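You operate a simulated robot arm through the tools that you are given. There is no shell and no other tool. Be economical: measure what you need, move in short steps, check, and stop when the job is done.

You run a simulated robot arm. Do the job below in one go: nothing can be reset, and whatever is moved stays where it is left.

TASK
With the folder locked off, wipe the smear off the top roller.
Fine: use the green pad, put it back and shut the guard. Set down upright: cleaning pad. What is to be rubbed or washed off counts as gone when no trace of it is left.

It is judged by the outcome, as a careful person would: the job done as asked, and still so three seconds after it is handed in. It fails if anything else is knocked over, pushed out of place, dropped, spilled or broken.

THE ROBOT
A 6-joint arm with a two-finger parallel gripper, fixed in place. Base frame: the origin is at the foot of the arm, x ahead of it, y to its left, z up. Units: m, degrees, N and s.
With the tool pointing down near the work surface it reaches from about 0.24 to 0.68 m from the base axis. Its first joint turns from -166.0 to 166.0 degrees. Payload 4.1 kg.
The TCP is the grasp point between the finger pads, 0.023 m short of the fingertips. In the tool frame z runs along the fingers and y along their closing line. The gripper opens to 0.094 m. The fingers are 0.038 m wide and 0.01 m thick; the gripper's body (0.054 by 0.096 m) begins 0.039 m behind the TCP.
Orientation is that of the tool frame in the base frame, as a unit quaternion [x, y, z, w]. With the fingers straight down and closing along the base's y, the tool's x points along the base's -x, its y along +y and its z along -z.

THE INTERFACE
- The arm moves only by the tool arm_command. Its argument "series" is a list of rows, each an object of numbers (a shift or turn left out is 0, a gripper value left out holds the last): "x", "y", "z": the shift along the tool's x, y, z in m; "rx", "ry", "rz": the turn, a rotation vector about the tool's x, y, z in degrees; "fingers": the opening, from 0 (shut) to 1 (fully open). In form: [{"x": .., "y": .., "z": .., "rx": .., "ry": .., "rz": .., "fingers": ..}, ...]. A call has 1 to 8 rows; each row is the pose to reach, as a shift and turn from the pose commanded when the call began, along the tool's axes at that moment. Each row takes 0.2 s and may step no farther than 0.05 m and 8.6 degrees from the row before; otherwise, or with a gripper value out of range, the whole call is refused. Where a pose cannot be reached the arm comes as near as it can. A force on the tool above 90 N (or 10 N above the force at the start of the call, whichever is more), or a blocked arm, ends the call early, and 0.2 s more pass. Each finger travels about 0.045 m/s and halts on what it meets, pressing with about 38 N; the grip force reading is that of the motor and also rises with nothing between the fingers. The clock runs only during rows and for 0.2 s after the last one: add rows that repeat a pose to give the fingers time. It gives the time, the measured TCP pose, the force on the tool (base axes), the opening and the grip force at its end, in the units of the frame above (readings bear some noise), with the torque about the TCP (base axes, N m) and any sound that the robot's microphone picked up.
- Cameras (640 x 400 px; columns grow to the right, rows downward): "scene" is fixed at [0.2177, -0.6503, 1.8506]; the picture's right is [0.98, -0.18, 0.00], its down [-0.08, -0.42, -0.90] and it looks along [0.17, 0.89, -0.43] (base axes); focal length 312 px, centre (320, 200). "wrist" rides on the gripper at [0.086, 0.016, -0.075] in the tool frame; the picture's right is [-0.18, 0.98, 0.00], its down [-0.58, -0.11, -0.81] and it looks along [-0.79, -0.15, 0.59] (tool axes); focal length 243 px, centre (320, 200). There is no depth. A picture from a camera that has moved, and an enlarged one, comes with that camera's place and axes in the base frame and with its lens.
- grab_frame(camera): a new picture of that camera. The clock stands still meanwhile.
- move_column(by): slides the trunk up (or, below 0, down) by that many m; the arm rides with it, the base frame stays. It gives what a move gives, with no picture.
- zoom(camera, box): a new picture of the part [left, top, right, bottom] of that camera's present view, enlarged. The clock stands still meanwhile.
- close_job(): hands the job in; it is judged then, once.

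Work in short steps. Places have to be worked out from the pictures, the camera data and where the tool is seen: move nearer, look again, correct. Check each grasp and each placing, and mend what went wrong. You have 120 turns and 68 pictures in all, those below and enlarged ones among them. Open the gripper and draw the arm clear of the work before you hand the job in, unless the task says otherwise; then end with one line.

The tools are called after "Emit:" as a command line: name --argument value ..., lists and objects as JSON in quotes. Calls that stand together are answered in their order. arm_command: Moves the arm, as the interface text tells. Its arguments: {"type":"object","properties":{"series":{"type":"array","items":{"type":"object","properties":{"x":{"type":"number"},"y":{"type":"number"},"z":{"type":"number"},"rx":{"type":"number"},"ry":{"type":"number"},"rz":{"type":"number"},"fingers":{"type":"number"}}}}},"required":["series"]} The other tools are called the same way: move_column (by) slides the trunk up or down; grab_frame (camera) takes a picture; zoom (camera, box) takes an enlarged picture of a part of a camera's view; close_job () hands the job in.

At the start:

```text
time_s: 0.0
tcp_pos: [0.1026, 0.281, 1.4656]
orientation: [-0.001, 1.0, 0.0, 0.001]
ft_force: [-0.3, 0.2, 0.6]
wrist_torque: [0.01, 0.02, -0.01]
width: 0.094
grasp_force: 0.1
trunk travel left (down, up): [-0.59, 0.0]
```

scene: 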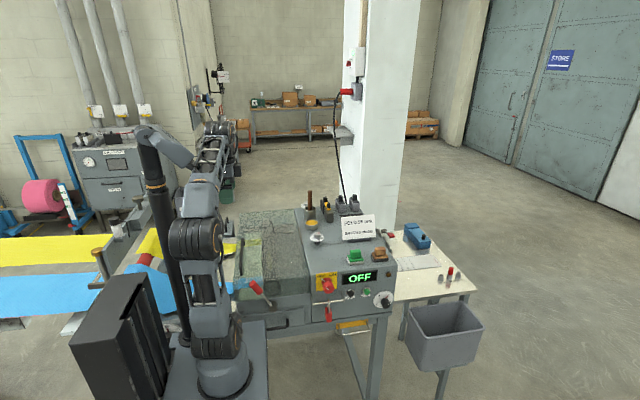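
wrist: 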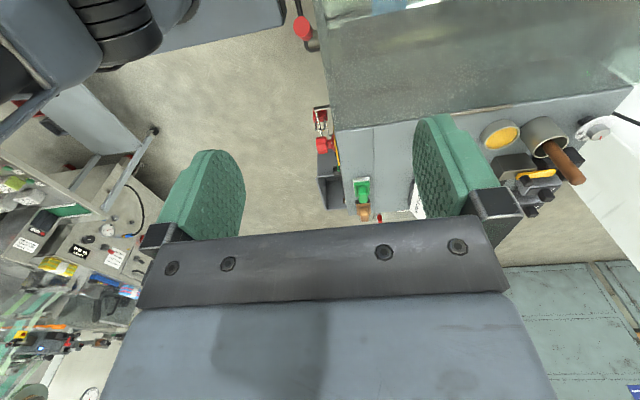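

The machine is in the middle of the scene view with OFF shown on its panel. I'll enlarge the work area to read the controls.

Emit:
zoom --camera "scene" --box '[220, 180, 420, 340]'

Emit:
zoom --camera "scene" --box '[300, 180, 410, 250]'

Emit:
zoom --camera "scene" --box '[305, 245, 405, 325]'

```text
2.50 times, centred on (320, 260) of scene
camera zoom: at [0.2177, -0.6503, 1.8506], right [0.98, -0.18, 0.0], down [-0.08, -0.42, -0.9], along [0.17, 0.89, -0.43], focal length 781 px, centre (320, 50)
```

zoom: 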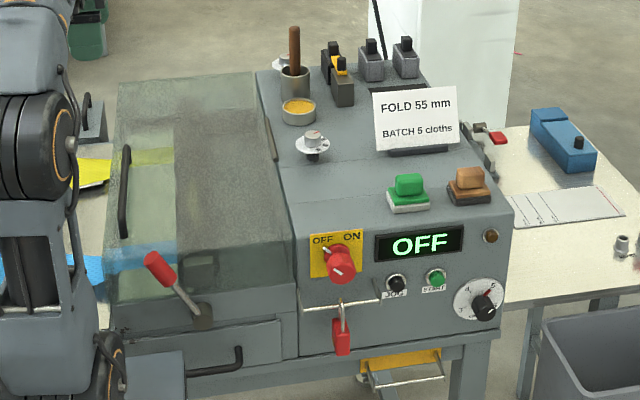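

```text
5.71 times, centred on (355, 215) of scene
camera zoom: at [0.2177, -0.6503, 1.8506], right [0.98, -0.18, 0.0], down [-0.08, -0.42, -0.9], along [0.17, 0.89, -0.43], focal length 1785 px, centre (120, 114)
```

zoom: 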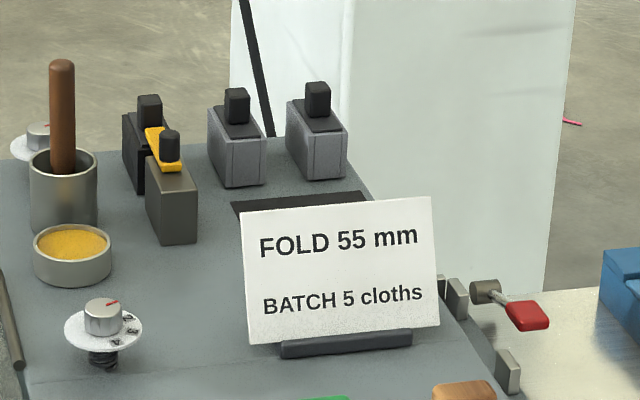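

```text
5.00 times, centred on (355, 285) of scene
camera zoom: at [0.2177, -0.6503, 1.8506], right [0.98, -0.18, 0.0], down [-0.08, -0.42, -0.9], along [0.17, 0.89, -0.43], focal length 1562 px, centre (145, -225)
```

zoom: 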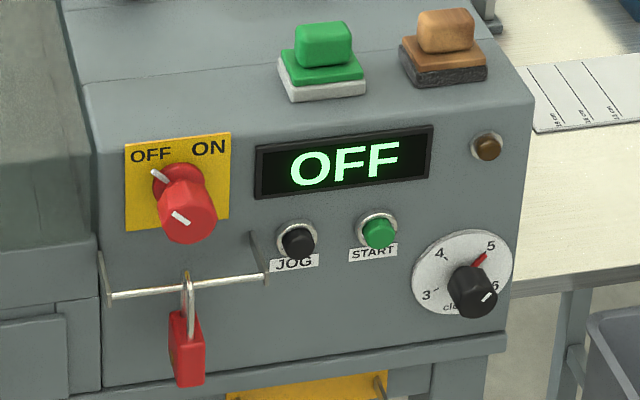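

Triangulating the two views puts the isolator knob near (0.41, 0.23, 1.08) on a front panel facing -y. A padlock hangs on a rail below it. I'll swing the arm round in front of the panel, with the wrist camera turning towards +y, for a close look.

Emit:
arm_command --series '[{"x": -0.034, "y": -0.034, "rz": -8}, {"x": -0.068, "y": -0.068, "rz": -16}, {"x": -0.102, "y": -0.102, "rz": -24}, {"x": -0.136, "y": -0.136, "rz": -32}, {"x": -0.17, "y": -0.17, "rz": -40}, {"x": -0.204, "y": -0.204, "rz": -48}, {"x": -0.238, "y": -0.238, "rz": -56}, {"x": -0.27, "y": -0.27, "rz": -64}]'

```text
time_s: 1.8
tcp_pos: [0.3725, 0.0086, 1.466]
orientation: [-0.53, 0.848, 0.001, 0.001]
ft_force: [0.6, -0.3, -0.3]
wrist_torque: [-0.01, 0.02, -0.02]
width: 0.0941
grasp_force: 0.1
trunk travel left (down, up): [-0.59, 0.0]
```

The arm is in front of the machine. I'll finish the turn and lower by 0.12 m, then look.

Emit:
arm_command --series '[{"z": 0.04, "rz": -8.5}, {"z": 0.08, "rz": -17}, {"z": 0.12, "rz": -25.5}]'

Emit:
grab_frame --camera "wrist"

```text
time_s: 2.6
tcp_pos: [0.3749, 0.011, 1.3463]
orientation: [-0.705, 0.71, -0.001, 0.001]
ft_force: [-0.5, 0.8, 0.7]
wrist_torque: [0.0, -0.02, -0.05]
width: 0.0941
grasp_force: 0.0
trunk travel left (down, up): [-0.59, 0.0]
```

```text
62 pictures are left
camera wrist: at [0.3573, -0.075, 1.4202], right [-0.98, 0.19, 0.0], down [0.11, 0.58, 0.81], along [0.15, 0.79, -0.59], focal length 243 px, centre (320, 200)
```

wrist: 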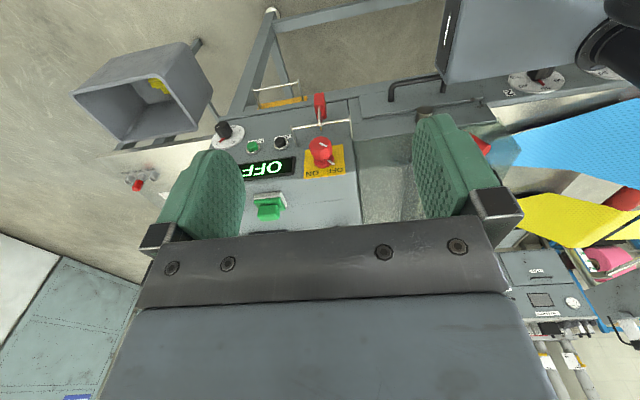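

The picture is upside down but clear. I'll enlarge the isolator and padlock.

Emit:
zoom --camera "wrist" --box '[220, 80, 380, 200]'

Emit:
zoom --camera "wrist" --box '[290, 85, 360, 130]'

```text
3.33 times, centred on (300, 140) of wrist
camera zoom: at [0.3573, -0.075, 1.4202], right [-0.98, 0.19, 0.0], down [0.11, 0.58, 0.81], along [0.15, 0.79, -0.59], focal length 809 px, centre (387, 400)
```

zoom: 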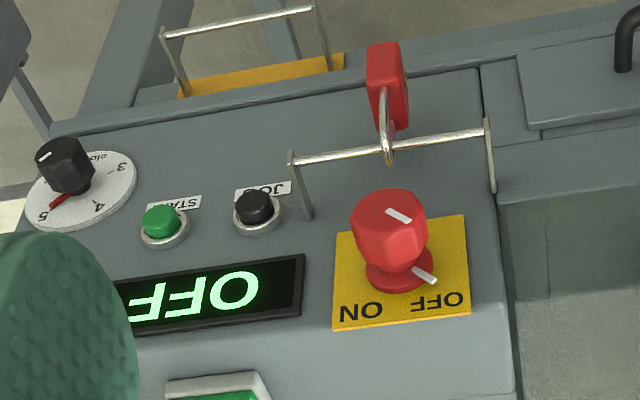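

```text
8.89 times, centred on (325, 108) of wrist
camera zoom: at [0.3573, -0.075, 1.4202], right [-0.98, 0.19, 0.0], down [0.11, 0.58, 0.81], along [0.15, 0.79, -0.59], focal length 2157 px, centre (276, 1022)
```

zoom: 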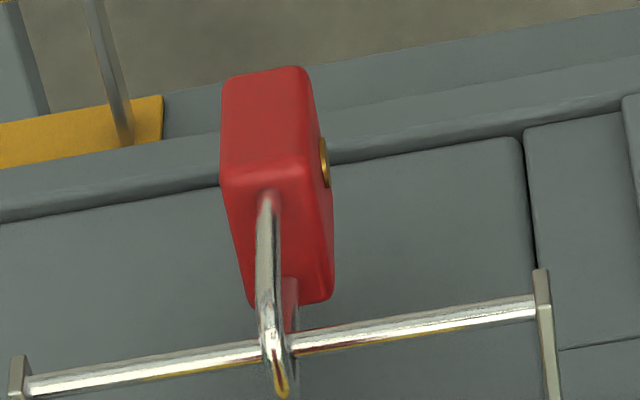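

The rotary switch points at OFF, but the padlock hangs only on the rail, not on the switch's ear. I'll lower the camera to see how the shackle is built and what it could lock onto.

Emit:
arm_command --series '[{"z": 0.04}, {"z": 0.08, "x": 0.01}, {"z": 0.12, "x": 0.02}, {"z": 0.15, "x": 0.02}]'

Emit:
grab_frame --camera "wrist"

```text
time_s: 3.6
tcp_pos: [0.372, -0.0106, 1.1956]
orientation: [-0.704, 0.71, -0.001, 0.001]
ft_force: [0.1, 0.2, 0.3]
wrist_torque: [0.03, -0.03, -0.04]
width: 0.0941
grasp_force: 0.0
trunk travel left (down, up): [-0.59, 0.0]
```

```text
59 pictures are left
camera wrist: at [0.3546, -0.0968, 1.2706], right [-0.98, 0.19, 0.0], down [0.11, 0.58, 0.81], along [0.16, 0.79, -0.59], focal length 243 px, centre (320, 200)
```

wrist: 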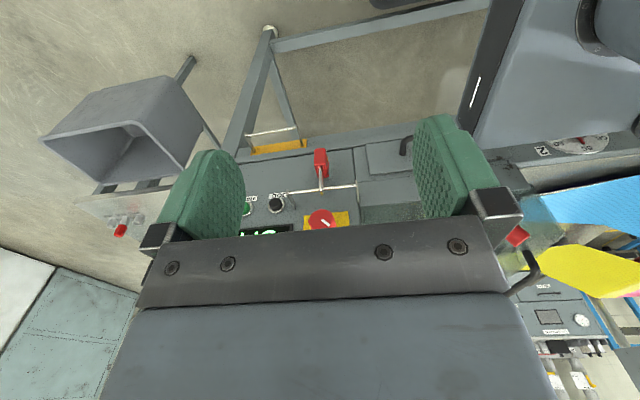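

Emit:
zoom --camera "wrist" --box '[270, 140, 370, 240]'

Emit:
zoom --camera "wrist" --box '[295, 145, 355, 195]'

```text
4.00 times, centred on (320, 190) of wrist
camera zoom: at [0.3546, -0.0968, 1.2706], right [-0.98, 0.19, 0.0], down [0.11, 0.58, 0.81], along [0.16, 0.79, -0.59], focal length 970 px, centre (320, 240)
```

zoom: 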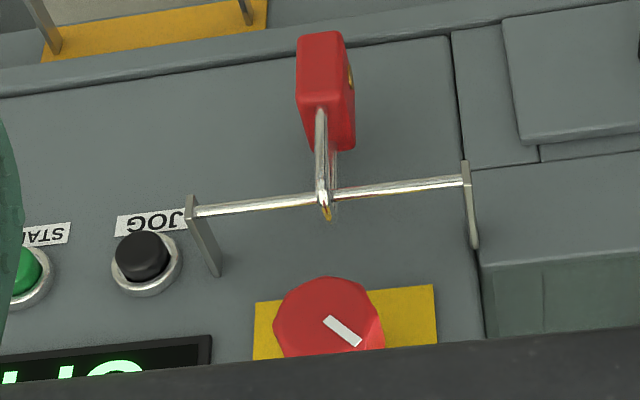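

```text
8.00 times, centred on (325, 170) of wrist
camera zoom: at [0.3546, -0.0968, 1.2706], right [-0.98, 0.19, 0.0], down [0.11, 0.58, 0.81], along [0.16, 0.79, -0.59], focal length 1941 px, centre (280, 440)
```

zoom: 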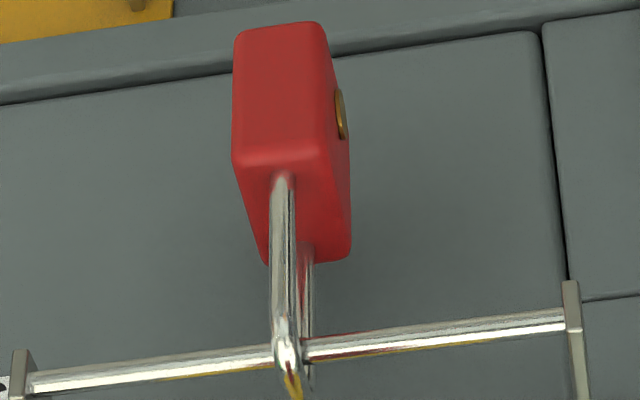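

From here the shackle's rear leg is hidden. I'll go round to the right-hand side (+x) and look back along -x for a side view of padlock and switch.

Emit:
arm_command --series '[{"y": -0.03, "rz": -8.5}, {"y": -0.06, "rz": -17}, {"y": -0.09, "rz": -25.5, "x": -0.02}, {"y": -0.12, "rz": -34, "x": -0.04}, {"y": -0.15, "rz": -42.5, "x": -0.06}, {"y": -0.17, "rz": -51, "x": -0.08}, {"y": -0.19, "rz": -59.5, "x": -0.1}, {"y": -0.2, "rz": -68, "x": -0.11}]'

Emit:
grab_frame --camera "wrist"

```text
time_s: 5.4
tcp_pos: [0.5705, 0.0974, 1.1967]
orientation: [0.981, -0.193, 0.0, -0.001]
ft_force: [0.1, -1.0, -0.1]
wrist_torque: [-0.01, -0.04, 0.0]
width: 0.094
grasp_force: 0.1
trunk travel left (down, up): [-0.59, 0.0]
```

```text
56 pictures are left
camera wrist: at [0.6444, 0.0521, 1.2719], right [-0.54, -0.84, 0.0], down [-0.5, 0.32, 0.81], along [-0.68, 0.44, -0.59], focal length 243 px, centre (320, 200)
```

wrist: 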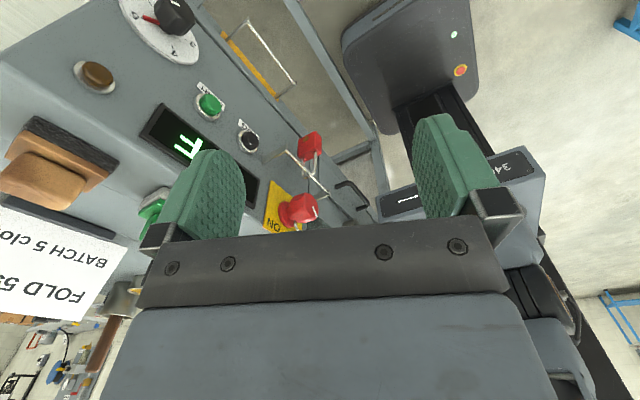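

Emit:
zoom --camera "wrist" --box '[255, 120, 345, 240]'

Emit:
zoom --camera "wrist" --box '[285, 125, 335, 185]'

```text
3.33 times, centred on (300, 180) of wrist
camera zoom: at [0.6444, 0.0521, 1.2719], right [-0.54, -0.84, 0.0], down [-0.5, 0.32, 0.81], along [-0.68, 0.44, -0.59], focal length 809 px, centre (387, 267)
```

zoom: 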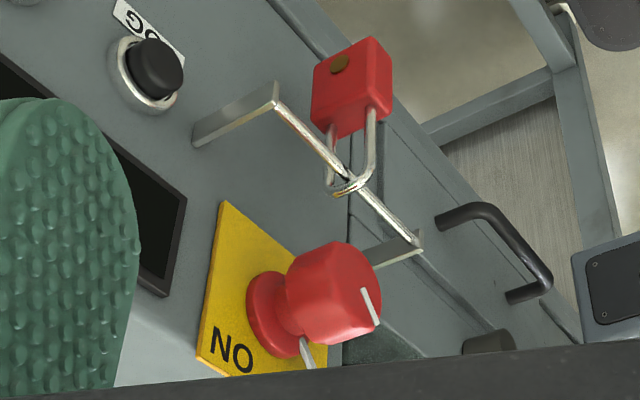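

```text
6.67 times, centred on (310, 155) of wrist
camera zoom: at [0.6444, 0.0521, 1.2719], right [-0.54, -0.84, 0.0], down [-0.5, 0.32, 0.81], along [-0.68, 0.44, -0.59], focal length 1618 px, centre (387, 500)
```

zoom: 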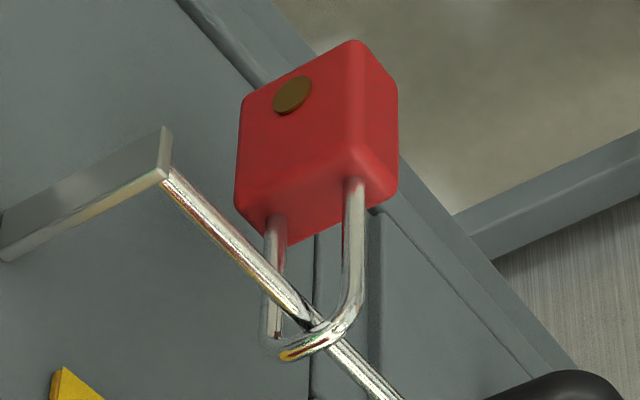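

The shackle is shut round the closed rail. I need to see the pin at the base of the knob, so I'll raise a little to get it clear of the gripper edge.

Emit:
arm_command --series '[{"z": -0.04}, {"z": -0.07}]'

Emit:
zoom --camera "wrist" --box '[255, 110, 345, 200]'

Emit:
zoom --camera "scene" --box '[310, 265, 350, 325]'

```text
time_s: 6.0
tcp_pos: [0.5711, 0.0996, 1.2652]
orientation: [0.981, -0.196, 0.0, 0.0]
ft_force: [-0.2, 0.2, -0.3]
wrist_torque: [-0.01, -0.03, -0.02]
width: 0.0939
grasp_force: 0.1
trunk travel left (down, up): [-0.59, 0.0]
```

```text
4.44 times, centred on (300, 155) of wrist
camera zoom: at [0.6451, 0.0517, 1.3405], right [-0.55, -0.84, 0.0], down [-0.5, 0.32, 0.81], along [-0.68, 0.44, -0.59], focal length 1078 px, centre (409, 400)
```

zoom: 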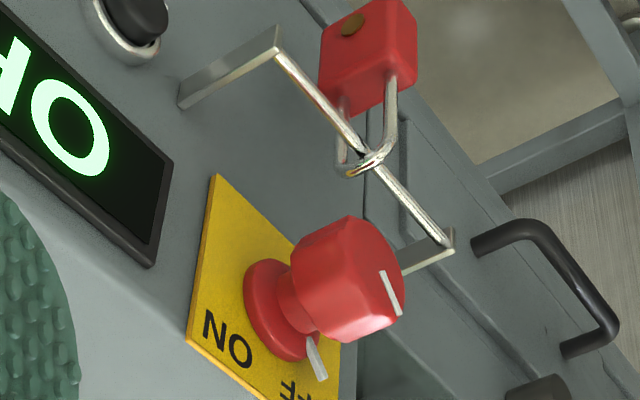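

```text
6.67 times, centred on (330, 295) of scene
camera zoom: at [0.2177, -0.6503, 1.8506], right [0.98, -0.18, 0.0], down [-0.08, -0.42, -0.9], along [0.17, 0.89, -0.43], focal length 2082 px, centre (253, -433)
```

zoom: 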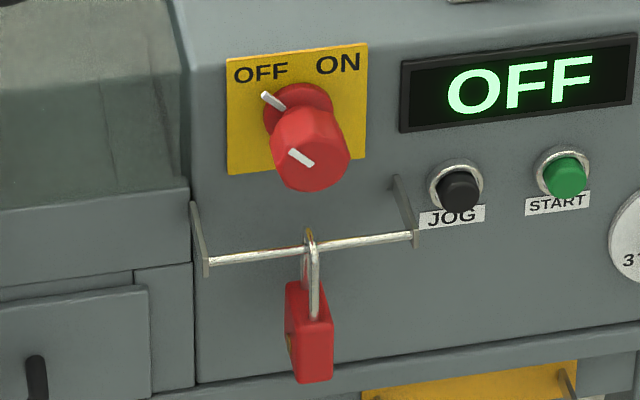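

The padlock is shut round a fixed bar, so it cannot be lifted off without a key. The switch and the display both read OFF. Next I'll survey the guard: raise and shift over the panel so the camera looks down on it.

Emit:
arm_command --series '[{"z": -0.045}, {"z": -0.09}, {"z": -0.13, "x": -0.012, "y": -0.03}, {"z": -0.15, "x": -0.024, "y": -0.06}, {"z": -0.16, "x": -0.036, "y": -0.09}]'

Emit:
grab_frame --camera "wrist"

```text
refused: row 3 steps farther than a row can; nothing moved
```

```text
51 pictures are left
camera wrist: at [0.6451, 0.0517, 1.3405], right [-0.55, -0.84, 0.0], down [-0.5, 0.32, 0.81], along [-0.68, 0.44, -0.59], focal length 243 px, centre (320, 200)
```

wrist: 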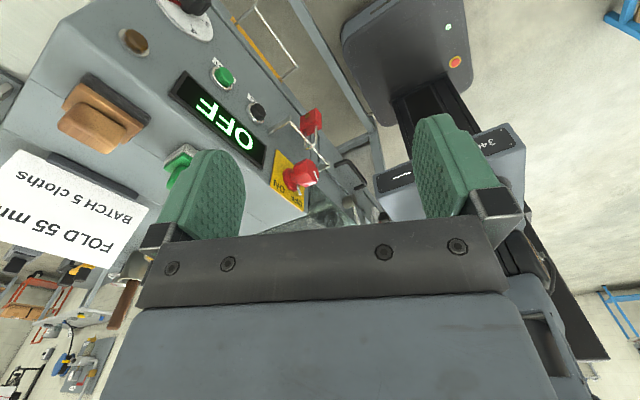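

That step was slightly too long, so I'll retry with shorter rows.

Emit:
arm_command --series '[{"z": -0.045}, {"z": -0.09}, {"z": -0.12, "x": -0.01, "y": -0.025}, {"z": -0.14, "x": -0.02, "y": -0.05}, {"z": -0.16, "x": -0.03, "y": -0.08}]'

Emit:
grab_frame --camera "wrist"

```text
time_s: 7.2
tcp_pos: [0.5366, 0.1643, 1.3884]
orientation: [0.981, -0.196, 0.001, -0.001]
ft_force: [0.9, 0.6, 0.0]
wrist_torque: [-0.01, 0.0, 0.04]
width: 0.0942
grasp_force: 0.0
out of reach, approached as far as the arm can: row 3, 4, 5
trunk travel left (down, up): [-0.59, 0.0]
```

```text
50 pictures are left
camera wrist: at [0.6104, 0.1166, 1.4637], right [-0.55, -0.84, 0.0], down [-0.5, 0.32, 0.81], along [-0.67, 0.44, -0.59], focal length 243 px, centre (320, 200)
```

wrist: 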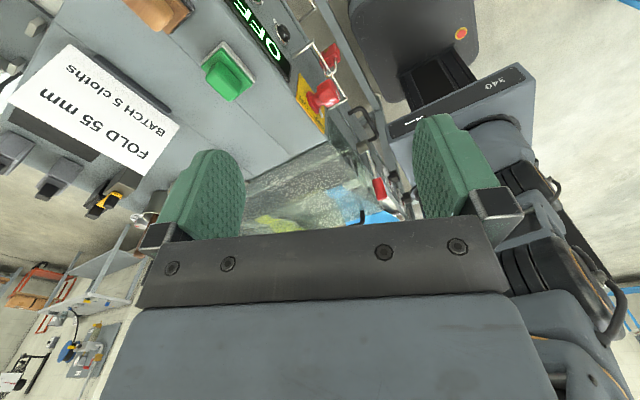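

That is the limit of reach here. I'll go back nearer the base axis and look along +y over the guard from high up.

Emit:
arm_command --series '[{"x": -0.025, "y": 0.0345, "z": -0.01, "rz": 7.8}, {"x": -0.05, "y": 0.069, "z": -0.02, "rz": 15.6}, {"x": -0.075, "y": 0.1035, "z": -0.03, "rz": 23.4}, {"x": -0.1, "y": 0.138, "z": -0.04, "rz": 31.2}, {"x": -0.125, "y": 0.1725, "z": -0.05, "rz": 39}, {"x": -0.149, "y": 0.207, "z": -0.06, "rz": 46.8}]'

Emit:
grab_frame --camera "wrist"

```text
time_s: 8.6
tcp_pos: [0.3207, 0.0313, 1.4487]
orientation: [0.822, -0.569, 0.001, -0.001]
ft_force: [-1.2, -0.4, -0.8]
wrist_torque: [0.0, 0.01, -0.01]
width: 0.0939
grasp_force: 0.1
trunk travel left (down, up): [-0.59, 0.0]
```

```text
49 pictures are left
camera wrist: at [0.3359, -0.0546, 1.5235], right [-0.98, -0.17, 0.0], down [-0.1, 0.58, 0.81], along [-0.14, 0.79, -0.59], focal length 243 px, centre (320, 200)
```

wrist: 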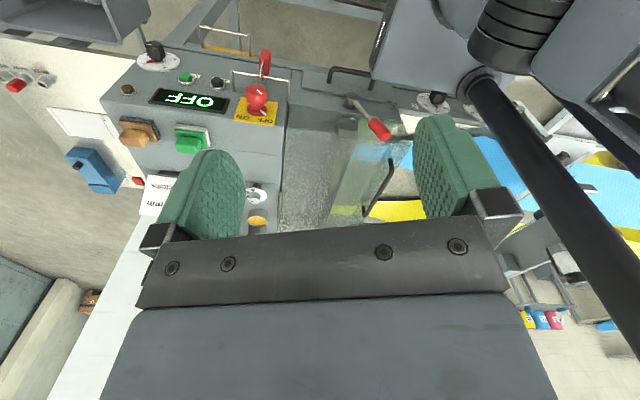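

Emit:
zoom --camera "wrist" --box '[250, 60, 430, 235]'

Emit:
zoom --camera "scene" --box '[225, 200, 325, 330]'

```text
2.29 times, centred on (340, 148) of wrist
camera zoom: at [0.3359, -0.0546, 1.5235], right [-0.98, -0.17, 0.0], down [-0.1, 0.58, 0.81], along [-0.14, 0.79, -0.59], focal length 555 px, centre (274, 320)
```

zoom: 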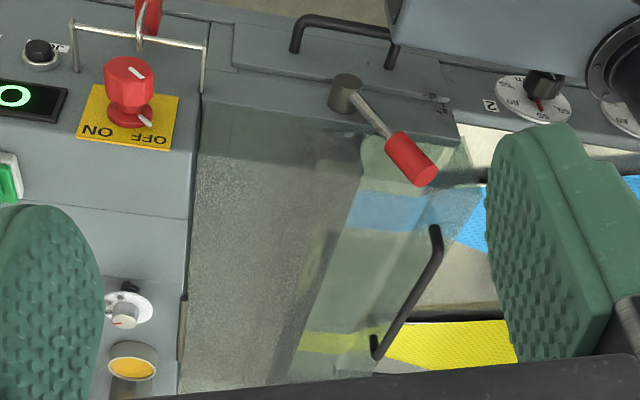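

```text
3.08 times, centred on (275, 265) of scene
camera zoom: at [0.2177, -0.6503, 1.8506], right [0.98, -0.18, 0.0], down [-0.08, -0.42, -0.9], along [0.17, 0.89, -0.43], focal length 961 px, centre (458, 0)
```

zoom: 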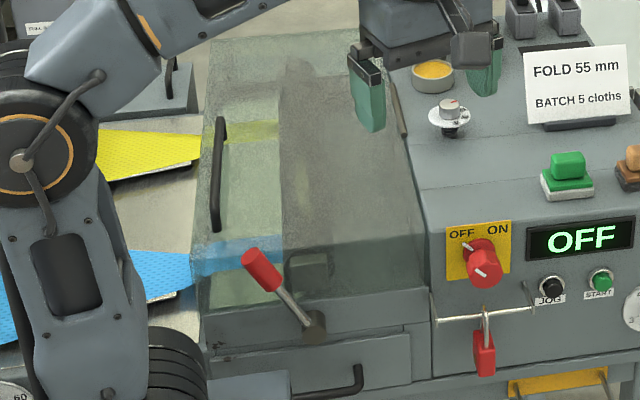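

The guard is a clear lid with its handle on the -x side, from about (0.105, 0.31, 1.12) to (0.11, 0.495, 1.14), and a hinge rod on the +x side. I'll move to the -x side to see how the handle is mounted, in two legs.

Emit:
arm_command --series '[{"x": -0.035, "y": 0.005, "rz": 8.2}, {"x": -0.07, "y": 0.01, "rz": 16.4}, {"x": -0.105, "y": 0.015, "rz": 24.6}, {"x": -0.14, "y": 0.02, "rz": 32.8}, {"x": -0.175, "y": 0.025, "rz": 41}, {"x": -0.21, "y": 0.03, "rz": 49.2}, {"x": -0.248, "y": 0.035, "rz": 57.4}]'

```text
time_s: 10.2
tcp_pos: [0.1997, 0.2511, 1.4451]
orientation: [-0.448, 0.894, 0.0, 0.001]
ft_force: [1.0, 0.1, 0.3]
wrist_torque: [0.0, -0.01, 0.01]
width: 0.0943
grasp_force: 0.0
trunk travel left (down, up): [-0.59, 0.0]
```

Emit:
arm_command --series '[{"x": 0.0065, "y": 0.04, "z": 0.012, "rz": 7.6}, {"x": 0.013, "y": 0.08, "z": 0.024, "rz": 15.2}, {"x": 0.0195, "y": 0.12, "z": 0.036, "rz": 22.8}, {"x": 0.026, "y": 0.16, "z": 0.048, "rz": 30.4}, {"x": 0.0325, "y": 0.2, "z": 0.06, "rz": 38}, {"x": 0.039, "y": 0.24, "z": 0.072, "rz": 45.6}, {"x": 0.0456, "y": 0.278, "z": 0.084, "rz": 53.2}]'

Emit:
grab_frame --camera "wrist"

```text
time_s: 11.8
tcp_pos: [-0.0482, 0.3807, 1.3631]
orientation: [0.0, 1.0, 0.0, 0.001]
ft_force: [-0.5, 0.6, 1.3]
wrist_torque: [0.02, -0.01, -0.02]
width: 0.0941
grasp_force: 0.0
trunk travel left (down, up): [-0.59, 0.0]
```

```text
46 pictures are left
camera wrist: at [-0.1351, 0.3981, 1.4378], right [0.18, 0.98, 0.0], down [0.58, -0.11, 0.81], along [0.79, -0.15, -0.59], focal length 243 px, centre (320, 200)
```

wrist: 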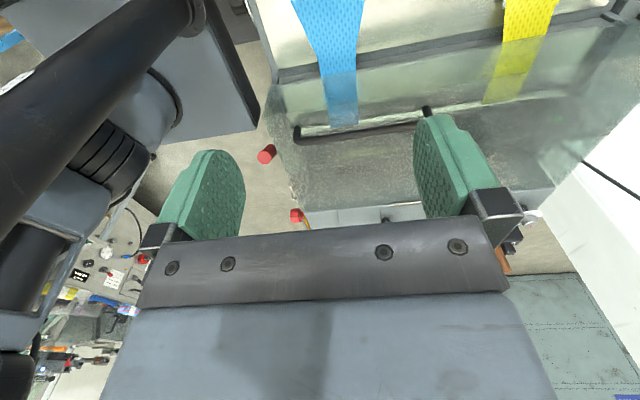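

Emit:
zoom --camera "wrist" --box '[240, 30, 480, 230]'

```text
2.00 times, centred on (360, 130) of wrist
camera zoom: at [-0.1351, 0.3981, 1.4378], right [0.18, 0.98, 0.0], down [0.58, -0.11, 0.81], along [0.79, -0.15, -0.59], focal length 485 px, centre (240, 340)
```

zoom: 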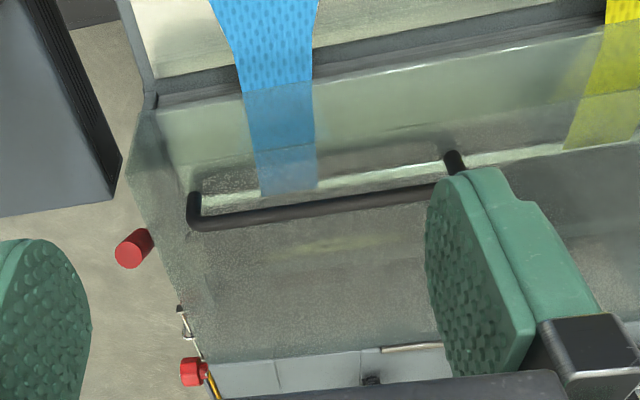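

The handle bar stands about 3 cm above the lid near its -x edge, around x≈0.10, y 0.31–0.49, z≈1.14. I'll move above its centre and turn the tool so the fingers close along x.

Emit:
arm_command --series '[{"x": -0.019, "y": 0.002, "rz": -8.5}, {"x": -0.038, "y": 0.004, "rz": -17}, {"x": -0.057, "y": 0.006, "rz": -25.5}, {"x": -0.076, "y": 0.008, "rz": -34}, {"x": -0.095, "y": 0.01, "rz": -42.5}, {"x": -0.114, "y": 0.012, "rz": -51}, {"x": -0.133, "y": 0.014, "rz": -59.5}, {"x": -0.148, "y": 0.02, "rz": -68}]'

Emit:
arm_command --series '[{"z": 0.03, "rz": -7.4}, {"z": 0.06, "rz": -14.8}, {"z": 0.09, "rz": -22}]'

Emit:
grab_frame --camera "wrist"

Emit:
zoom --camera "scene" --box '[170, 180, 330, 300]'

```text
time_s: 13.6
tcp_pos: [0.1004, 0.4002, 1.3632]
orientation: [-0.561, 0.828, 0.0, -0.001]
ft_force: [0.7, 0.2, 0.0]
wrist_torque: [-0.02, 0.0, 0.0]
width: 0.0939
grasp_force: 0.1
trunk travel left (down, up): [-0.59, 0.0]
```

```text
time_s: 14.4
tcp_pos: [0.0992, 0.4014, 1.2734]
orientation: [0.708, -0.706, 0.0, -0.001]
ft_force: [-0.3, 0.3, -0.6]
wrist_torque: [0.03, 0.05, 0.02]
width: 0.0939
grasp_force: 0.1
trunk travel left (down, up): [-0.59, 0.0]
```

```text
44 pictures are left
camera wrist: at [0.0827, 0.3151, 1.3477], right [-0.98, 0.18, 0.0], down [0.11, 0.58, 0.81], along [0.15, 0.79, -0.59], focal length 243 px, centre (320, 200)
```

wrist: 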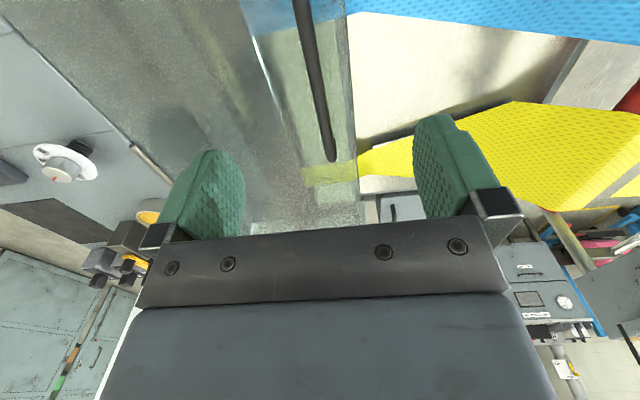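

```text
3.33 times, centred on (250, 240) of scene
camera zoom: at [0.2177, -0.6503, 1.8506], right [0.98, -0.18, 0.0], down [-0.08, -0.42, -0.9], along [0.17, 0.89, -0.43], focal length 1041 px, centre (553, 67)
```

zoom: 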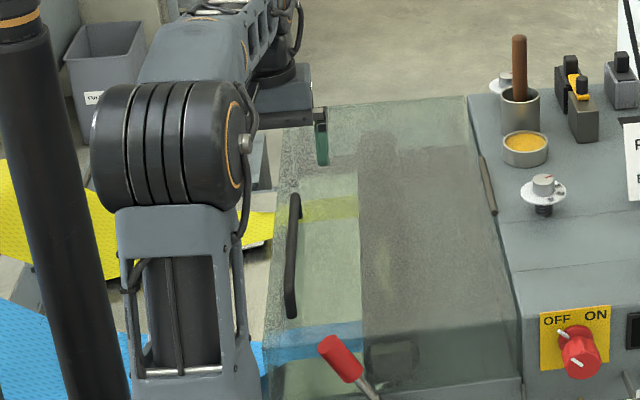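

The bar runs nearly midway between the fingers at x≈0.105. I'll descend so the fingertips straddle it, without yet touching the lid.

Emit:
arm_command --series '[{"x": -0.01, "y": -0.006, "z": 0.04}, {"x": -0.01, "y": -0.006, "z": 0.08}, {"x": -0.01, "y": -0.006, "z": 0.1}, {"x": -0.01, "y": -0.006, "z": 0.115}]'

Emit:
grab_frame --camera "wrist"

```text
time_s: 15.4
tcp_pos: [0.1052, 0.4113, 1.1575]
orientation: [0.708, -0.706, 0.0, -0.001]
ft_force: [0.1, 0.6, -0.6]
wrist_torque: [0.03, -0.01, -0.02]
width: 0.0941
grasp_force: 0.1
trunk travel left (down, up): [-0.59, 0.0]
```

```text
42 pictures are left
camera wrist: at [0.0891, 0.3252, 1.2333], right [-0.98, 0.18, 0.0], down [0.11, 0.58, 0.81], along [0.15, 0.79, -0.59], focal length 243 px, centre (320, 200)
```

wrist: 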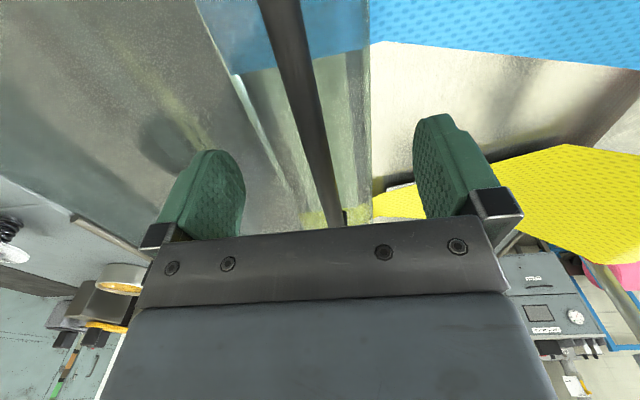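

The bar is between the fingers, roughly at their tips. I'll close to test whether the bar is within them.

Emit:
arm_command --series '[{"fingers": 0.5}, {"fingers": 0.3}, {"fingers": 0.0}, {"fingers": 0.0}, {"fingers": 0.0}, {"fingers": 0.0}]'

```text
time_s: 16.8
tcp_pos: [0.1059, 0.4108, 1.1581]
orientation: [0.708, -0.707, 0.0, -0.001]
ft_force: [-0.4, 0.1, -1.2]
wrist_torque: [0.04, 0.05, -0.27]
width: 0.0114
grasp_force: 44.7
trunk travel left (down, up): [-0.59, 0.0]
```

The width of 0.011 m says the bar is gripped. I'll lift a little along the hinge arc (hinge near x≈0.355, z≈1.13) and watch the force.

Emit:
arm_command --series '[{"z": -0.015, "y": -0.002}, {"z": -0.034, "y": -0.006}]'

```text
time_s: 17.4
tcp_pos: [0.1122, 0.4106, 1.1909]
orientation: [0.708, -0.706, -0.001, -0.001]
ft_force: [0.8, 1.5, -7.9]
wrist_torque: [-0.37, 0.17, -0.26]
width: 0.0118
grasp_force: 44.9
trunk travel left (down, up): [-0.59, 0.0]
```

The lid follows with about 8 N. I'll continue along the arc.

Emit:
arm_command --series '[{"z": -0.039, "y": -0.013}, {"z": -0.077, "y": -0.033}, {"z": -0.112, "y": -0.06}, {"z": -0.141, "y": -0.093}]'

Emit:
zoom --camera "scene" --box '[170, 130, 370, 300]'

```text
time_s: 18.4
tcp_pos: [0.2078, 0.4102, 1.3325]
orientation: [0.708, -0.707, 0.001, 0.0]
ft_force: [7.6, 1.3, -17.6]
wrist_torque: [0.18, -0.01, -0.31]
width: 0.0117
grasp_force: 45.1
trunk travel left (down, up): [-0.59, 0.0]
```

```text
2.35 times, centred on (270, 215) of scene
camera zoom: at [0.2177, -0.6503, 1.8506], right [0.98, -0.18, 0.0], down [-0.08, -0.42, -0.9], along [0.17, 0.89, -0.43], focal length 735 px, centre (438, 165)
```

zoom: 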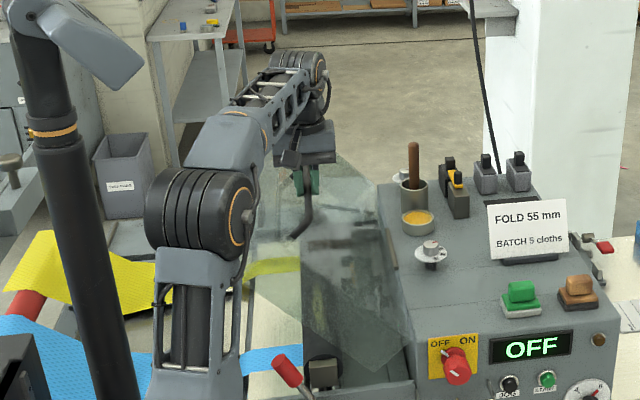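

The lid swings freely, and the force has a small inward pull, so the hinge is slightly further out or lower (about x 0.375, z 1.11). I'll follow the corrected arc.

Emit:
arm_command --series '[{"z": -0.017, "y": -0.038}, {"z": -0.035, "y": -0.077}, {"z": -0.0464, "y": -0.1185}]'

```text
time_s: 19.2
tcp_pos: [0.3238, 0.4102, 1.38]
orientation: [0.708, -0.707, 0.002, 0.002]
ft_force: [4.4, -4.2, -13.8]
wrist_torque: [-0.23, 0.07, -0.05]
width: 0.0118
grasp_force: 45.1
trunk travel left (down, up): [-0.59, 0.0]
```

Emit:
arm_command --series '[{"z": -0.001, "y": -0.0427}, {"z": 0.001, "y": -0.0857}]'

Emit:
zoom --camera "scene" --box '[210, 110, 410, 300]'

```text
time_s: 19.8
tcp_pos: [0.399, 0.4051, 1.3666]
orientation: [0.708, -0.706, -0.001, -0.005]
ft_force: [3.0, 19.2, 30.4]
wrist_torque: [0.21, -0.02, -1.25]
width: 0.0113
grasp_force: 45.6
out of reach, approached as far as the arm can: row 2
trunk travel left (down, up): [-0.59, 0.0]
```

```text
2.11 times, centred on (310, 205) of scene
camera zoom: at [0.2177, -0.6503, 1.8506], right [0.98, -0.18, 0.0], down [-0.08, -0.42, -0.9], along [0.17, 0.89, -0.43], focal length 658 px, centre (341, 190)
```

zoom: 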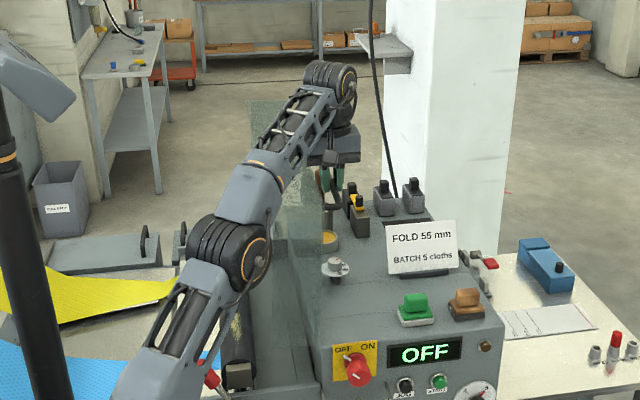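

The lid is about upright at my reach limit. To push it further over I'll ease the grip slightly, so the bar stays trapped, and slide along the bar towards -y where reach is better.

Emit:
arm_command --series '[{"z": -0.005, "fingers": 0.2}, {"z": -0.005, "x": 0.025, "fingers": 0.2}, {"z": -0.005, "x": 0.05, "fingers": 0.2}, {"z": -0.005, "x": 0.07, "fingers": 0.2}]'

```text
time_s: 20.8
tcp_pos: [0.3994, 0.3392, 1.3705]
orientation: [0.71, -0.704, -0.001, -0.003]
ft_force: [1.9, 37.2, 8.7]
wrist_torque: [0.3, -0.11, -0.35]
width: 0.0177
grasp_force: 0.2
out of reach, approached as far as the arm can: row 1
trunk travel left (down, up): [-0.59, 0.0]
```

The fingers touch the handle's front post (37 N), so I'll back off 8 mm and carry on pushing the lid over.

Emit:
arm_command --series '[{"x": -0.01}, {"x": -0.01, "y": -0.025}, {"x": -0.01, "y": -0.05, "z": 0.003}]'

```text
time_s: 21.6
tcp_pos: [0.4533, 0.3412, 1.3693]
orientation: [0.708, -0.707, 0.001, 0.0]
ft_force: [-0.2, -0.5, -0.3]
wrist_torque: [0.01, 0.02, 0.0]
width: 0.019
grasp_force: 0.1
trunk travel left (down, up): [-0.59, 0.0]
```

Emit:
grab_frame --camera "scene"

Emit:
grab_frame --camera "wrist"

```text
39 pictures are left
```

scene: 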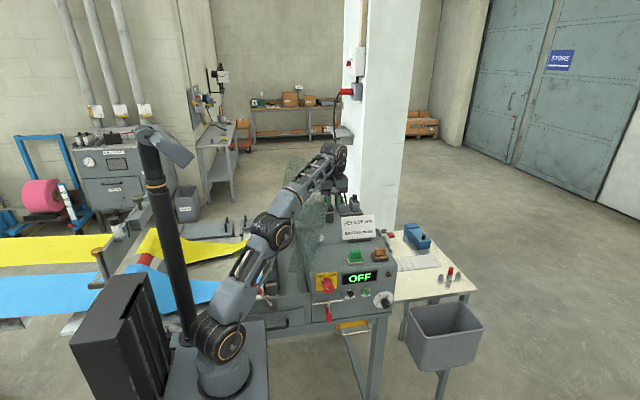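

```text
38 pictures are left
camera wrist: at [0.4359, 0.2556, 1.4439], right [-0.98, 0.18, 0.0], down [0.11, 0.58, 0.81], along [0.15, 0.79, -0.59], focal length 243 px, centre (320, 200)
```

wrist: 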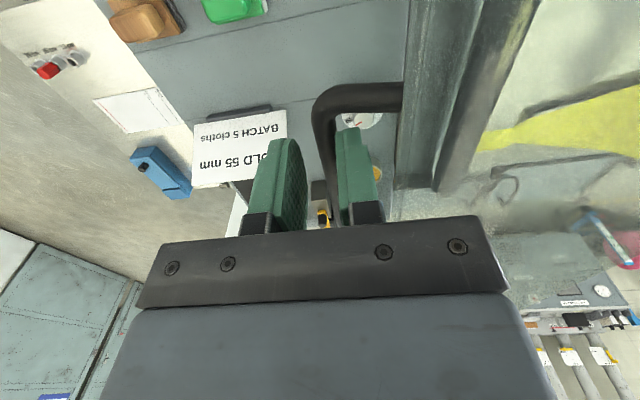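

The lid is upright or slightly past, with the bar still trapped. I'll push further until it rests.

Emit:
arm_command --series '[{"y": -0.02, "z": 0.004}, {"y": -0.04, "z": 0.01}]'

```text
time_s: 22.2
tcp_pos: [0.4671, 0.3394, 1.3568]
orientation: [0.711, -0.703, 0.001, -0.003]
ft_force: [-55.5, 17.6, 24.8]
wrist_torque: [-0.37, 1.47, -1.51]
width: 0.0438
grasp_force: 27.0
out of reach, approached as far as the arm can: row 1, 2
trunk travel left (down, up): [-0.59, 0.0]
```

There is a -55 N reaction, so the lid is at its stop. I'll back off 2 cm and see if the lid stays.

Emit:
arm_command --series '[{"y": 0.01, "z": -0.006, "fingers": 0.5}, {"y": 0.015, "z": -0.01, "fingers": 0.5}, {"y": 0.015, "z": -0.02, "fingers": 0.5}]'

Emit:
grab_frame --camera "wrist"

```text
time_s: 23.0
tcp_pos: [0.4675, 0.3388, 1.366]
orientation: [0.708, -0.706, 0.0, 0.0]
ft_force: [-1.2, 29.7, -11.6]
wrist_torque: [0.82, -0.38, -0.8]
width: 0.0469
grasp_force: 0.1
out of reach, approached as far as the arm can: row 3
trunk travel left (down, up): [-0.59, 0.0]
```

```text
37 pictures are left
camera wrist: at [0.4503, 0.2544, 1.4411], right [-0.98, 0.18, 0.0], down [0.11, 0.58, 0.81], along [0.15, 0.79, -0.59], focal length 243 px, centre (320, 200)
```

wrist: 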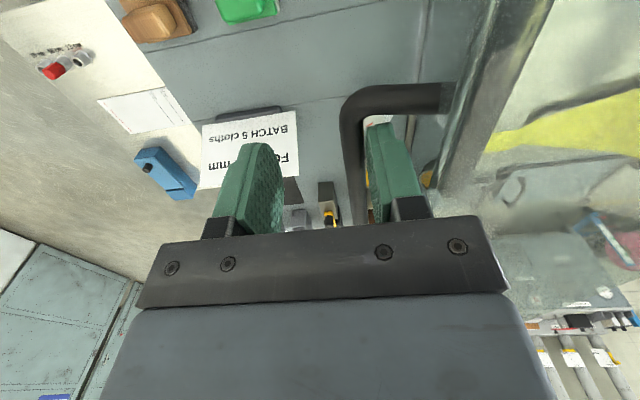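

The bar rests near the -x finger. I'll move off the post, then shift to -x to see whether the lid follows back or stays put.

Emit:
arm_command --series '[{"x": -0.012, "z": 0.005}, {"x": -0.012, "y": 0.012, "z": 0.005}]'

Emit:
grab_frame --camera "wrist"

```text
time_s: 23.6
tcp_pos: [0.4544, 0.345, 1.3637]
orientation: [-0.707, 0.707, -0.001, 0.0]
ft_force: [3.8, -2.5, 1.4]
wrist_torque: [0.03, 0.05, 0.01]
width: 0.0451
grasp_force: 0.0
trunk travel left (down, up): [-0.59, 0.0]
```

```text
36 pictures are left
camera wrist: at [0.4378, 0.2582, 1.4388], right [-0.98, 0.18, 0.0], down [0.11, 0.58, 0.81], along [0.15, 0.79, -0.59], focal length 243 px, centre (320, 200)
```

wrist: 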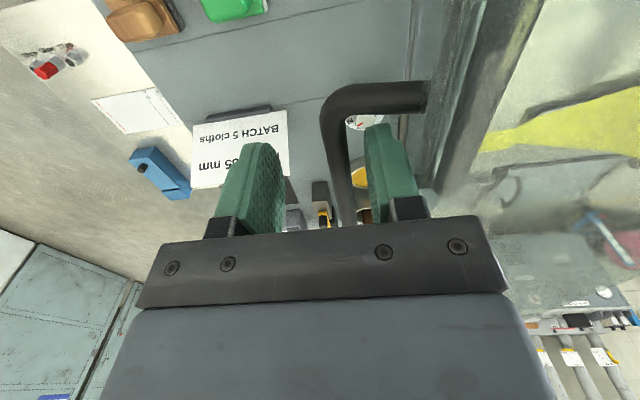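

The lid stayed put, resting past upright on its stop. Now I'll lift the fingers off the bar.

Emit:
arm_command --series '[{"z": -0.015}, {"z": -0.03}, {"z": -0.04}]'

```text
time_s: 24.4
tcp_pos: [0.4406, 0.335, 1.3852]
orientation: [0.708, -0.706, 0.0, -0.002]
ft_force: [2.8, 0.2, 0.2]
wrist_torque: [0.04, 0.02, -0.07]
width: 0.0457
grasp_force: 0.1
out of reach, approached as far as the arm can: row 1, 2, 3
trunk travel left (down, up): [-0.59, 0.0]
```

Reach limits the lift. I'll tilt the tool within the bar's plane, with the wrist leaning back to -y, to gain height and slide the fingers up off the bar.

Emit:
arm_command --series '[{"ry": -8, "x": -0.005, "y": -0.004}, {"ry": -16, "x": -0.01, "y": -0.004, "z": -0.005}, {"ry": -24, "x": -0.01, "y": -0.004, "z": -0.015}, {"ry": -30, "x": -0.01, "y": -0.004, "z": -0.03}, {"ry": -34, "x": -0.01, "y": -0.004, "z": -0.045}]'

Emit:
grab_frame --camera "wrist"

```text
time_s: 25.6
tcp_pos: [0.4458, 0.3457, 1.4301]
orientation: [0.677, -0.675, -0.207, -0.207]
ft_force: [-0.5, 0.4, 0.0]
wrist_torque: [0.03, 0.01, -0.03]
width: 0.0466
grasp_force: 0.0
trunk travel left (down, up): [-0.59, 0.0]
```

```text
35 pictures are left
camera wrist: at [0.4297, 0.2324, 1.4446], right [-0.98, 0.15, 0.1], down [0.11, 0.03, 0.99], along [0.15, 0.99, -0.04], focal length 243 px, centre (320, 200)
```

wrist: 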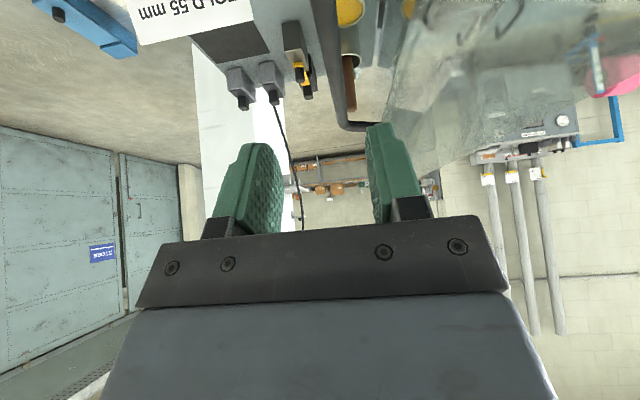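

The fingers are clear of the bar and the lid stays open. I'll withdraw towards -y, come back to a vertical tool, and look into the machine.

Emit:
arm_command --series '[{"x": 0.03, "z": -0.03}, {"x": 0.06, "z": -0.055, "ry": 5}, {"x": 0.09, "z": -0.08, "ry": 11}, {"x": 0.115, "y": 0.02, "z": -0.1, "ry": 17}, {"x": 0.14, "y": 0.045, "z": -0.12, "ry": 23}, {"x": 0.165, "y": 0.07, "z": -0.138, "ry": 29}, {"x": 0.19, "y": 0.095, "z": -0.155, "ry": 34}, {"x": 0.2, "y": 0.125, "z": -0.16, "ry": 34}]'

Emit:
grab_frame --camera "wrist"

Emit:
zoom --camera "scene" --box '[200, 130, 400, 330]'

```text
time_s: 27.4
tcp_pos: [0.319, 0.0886, 1.4529]
orientation: [0.708, -0.706, 0.0, 0.0]
ft_force: [0.1, 1.1, 0.1]
wrist_torque: [0.01, -0.03, 0.0]
width: 0.0471
grasp_force: 0.0
trunk travel left (down, up): [-0.59, 0.0]
```

```text
34 pictures are left
camera wrist: at [0.3026, 0.0022, 1.5279], right [-0.98, 0.18, 0.0], down [0.11, 0.58, 0.81], along [0.15, 0.79, -0.59], focal length 243 px, centre (320, 200)
```

wrist: 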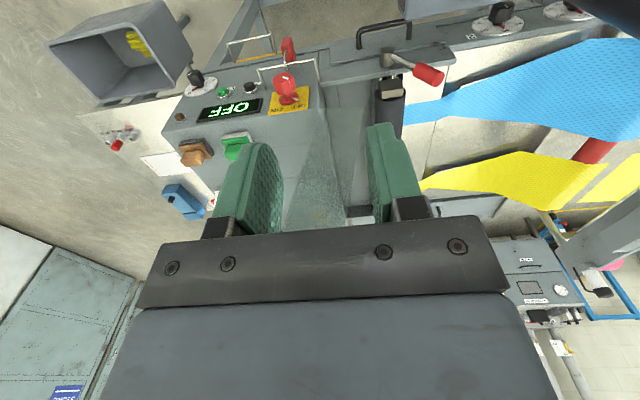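

```text
2.00 times, centred on (300, 230) of scene
camera zoom: at [0.2177, -0.6503, 1.8506], right [0.98, -0.18, 0.0], down [-0.08, -0.42, -0.9], along [0.17, 0.89, -0.43], focal length 625 px, centre (360, 140)
```

zoom: 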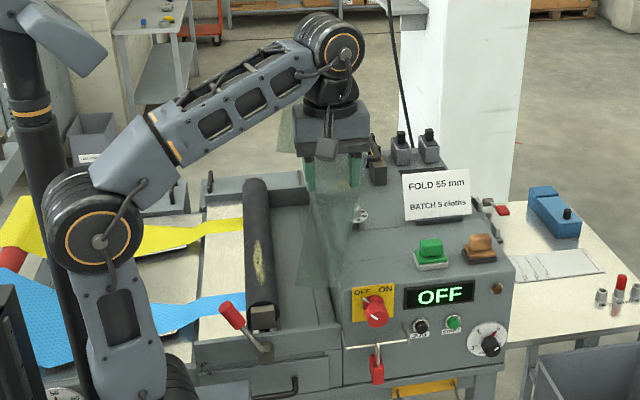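

The open guard reveals a dark roller lying along y, with a yellowish smear on its top. I'll enlarge it.

Emit:
zoom --camera "scene" --box '[245, 205, 325, 305]'

Emit:
zoom --camera "wrist" --box '[280, 60, 460, 230]'

```text
4.00 times, centred on (285, 255) of scene
camera zoom: at [0.2177, -0.6503, 1.8506], right [0.98, -0.18, 0.0], down [-0.08, -0.42, -0.9], along [0.17, 0.89, -0.43], focal length 1249 px, centre (460, -20)
```

zoom: 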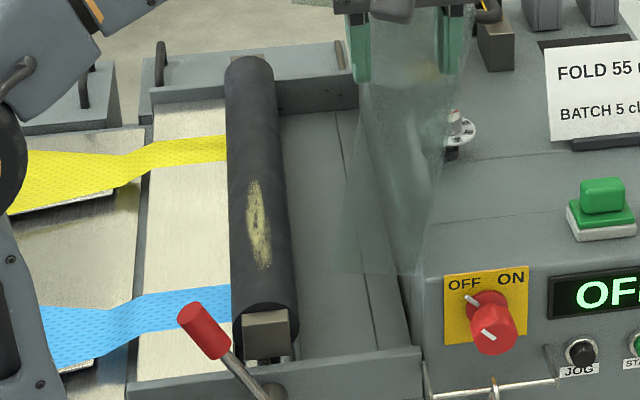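

```text
2.35 times, centred on (370, 145) of wrist
camera zoom: at [0.3026, 0.0022, 1.5279], right [-0.98, 0.18, 0.0], down [0.11, 0.58, 0.81], along [0.15, 0.79, -0.59], focal length 571 px, centre (202, 329)
```

zoom: 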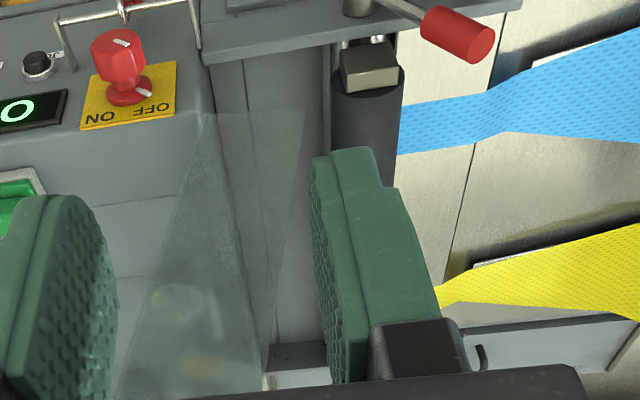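

The roller lies along y at x≈0.212, with the smear on its top from about y 0.34 to 0.49. The green pad is near (0.54, 0.31, 1.13). I'll move in front of the pad for a closer view, opening the fingers.

Emit:
arm_command --series '[{"x": -0.0, "y": -0.035, "z": 0.025, "fingers": 1}, {"x": -0.01, "y": -0.07, "z": 0.05}, {"x": -0.02, "y": -0.105, "z": 0.08}, {"x": -0.03, "y": -0.14, "z": 0.11}, {"x": -0.04, "y": -0.17, "z": 0.14}, {"x": -0.05, "y": -0.2, "z": 0.17}, {"x": -0.06, "y": -0.215, "z": 0.2}]'

Emit:
grab_frame --camera "wrist"

Emit:
zoom --camera "scene" --box '[240, 130, 440, 310]'

```text
time_s: 29.0
tcp_pos: [0.5361, 0.1502, 1.2499]
orientation: [0.707, -0.707, 0.001, 0.0]
ft_force: [-0.9, 0.6, -0.1]
wrist_torque: [0.02, 0.02, 0.0]
width: 0.0941
grasp_force: 0.1
trunk travel left (down, up): [-0.59, 0.0]
```

```text
30 pictures are left
camera wrist: at [0.5198, 0.0647, 1.3256], right [-0.98, 0.18, 0.0], down [0.11, 0.58, 0.81], along [0.15, 0.79, -0.59], focal length 243 px, centre (320, 200)
```

wrist: 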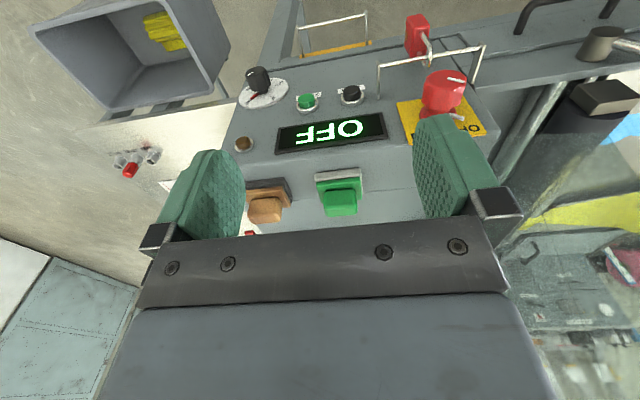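

```text
2.22 times, centred on (340, 220) of scene
camera zoom: at [0.2177, -0.6503, 1.8506], right [0.98, -0.18, 0.0], down [-0.08, -0.42, -0.9], along [0.17, 0.89, -0.43], focal length 694 px, centre (276, 156)
```

zoom: 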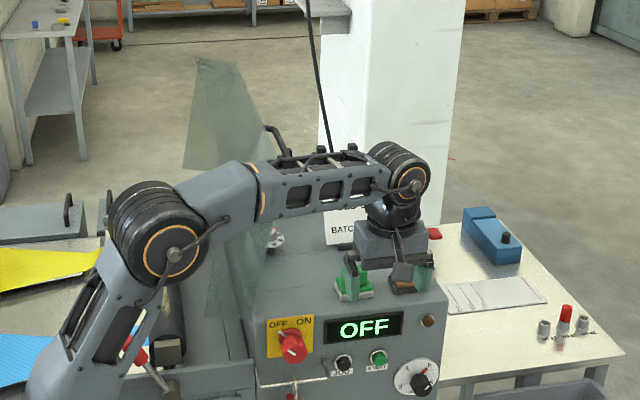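

Emit:
zoom --camera "wrist" --box '[240, 150, 400, 240]'

```text
4.00 times, centred on (320, 195) of wrist
camera zoom: at [0.5198, 0.0647, 1.3256], right [-0.98, 0.18, 0.0], down [0.11, 0.58, 0.81], along [0.15, 0.79, -0.59], focal length 970 px, centre (320, 220)
```

zoom: 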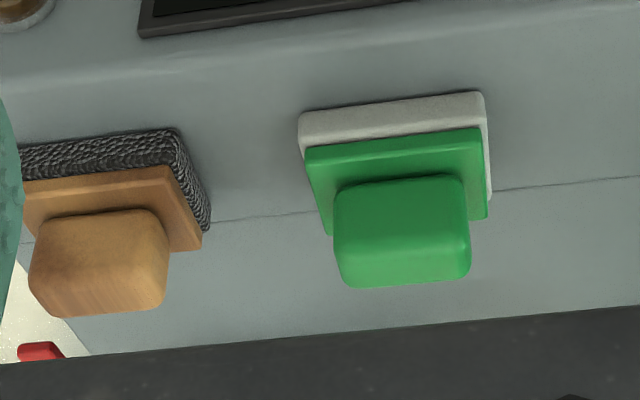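

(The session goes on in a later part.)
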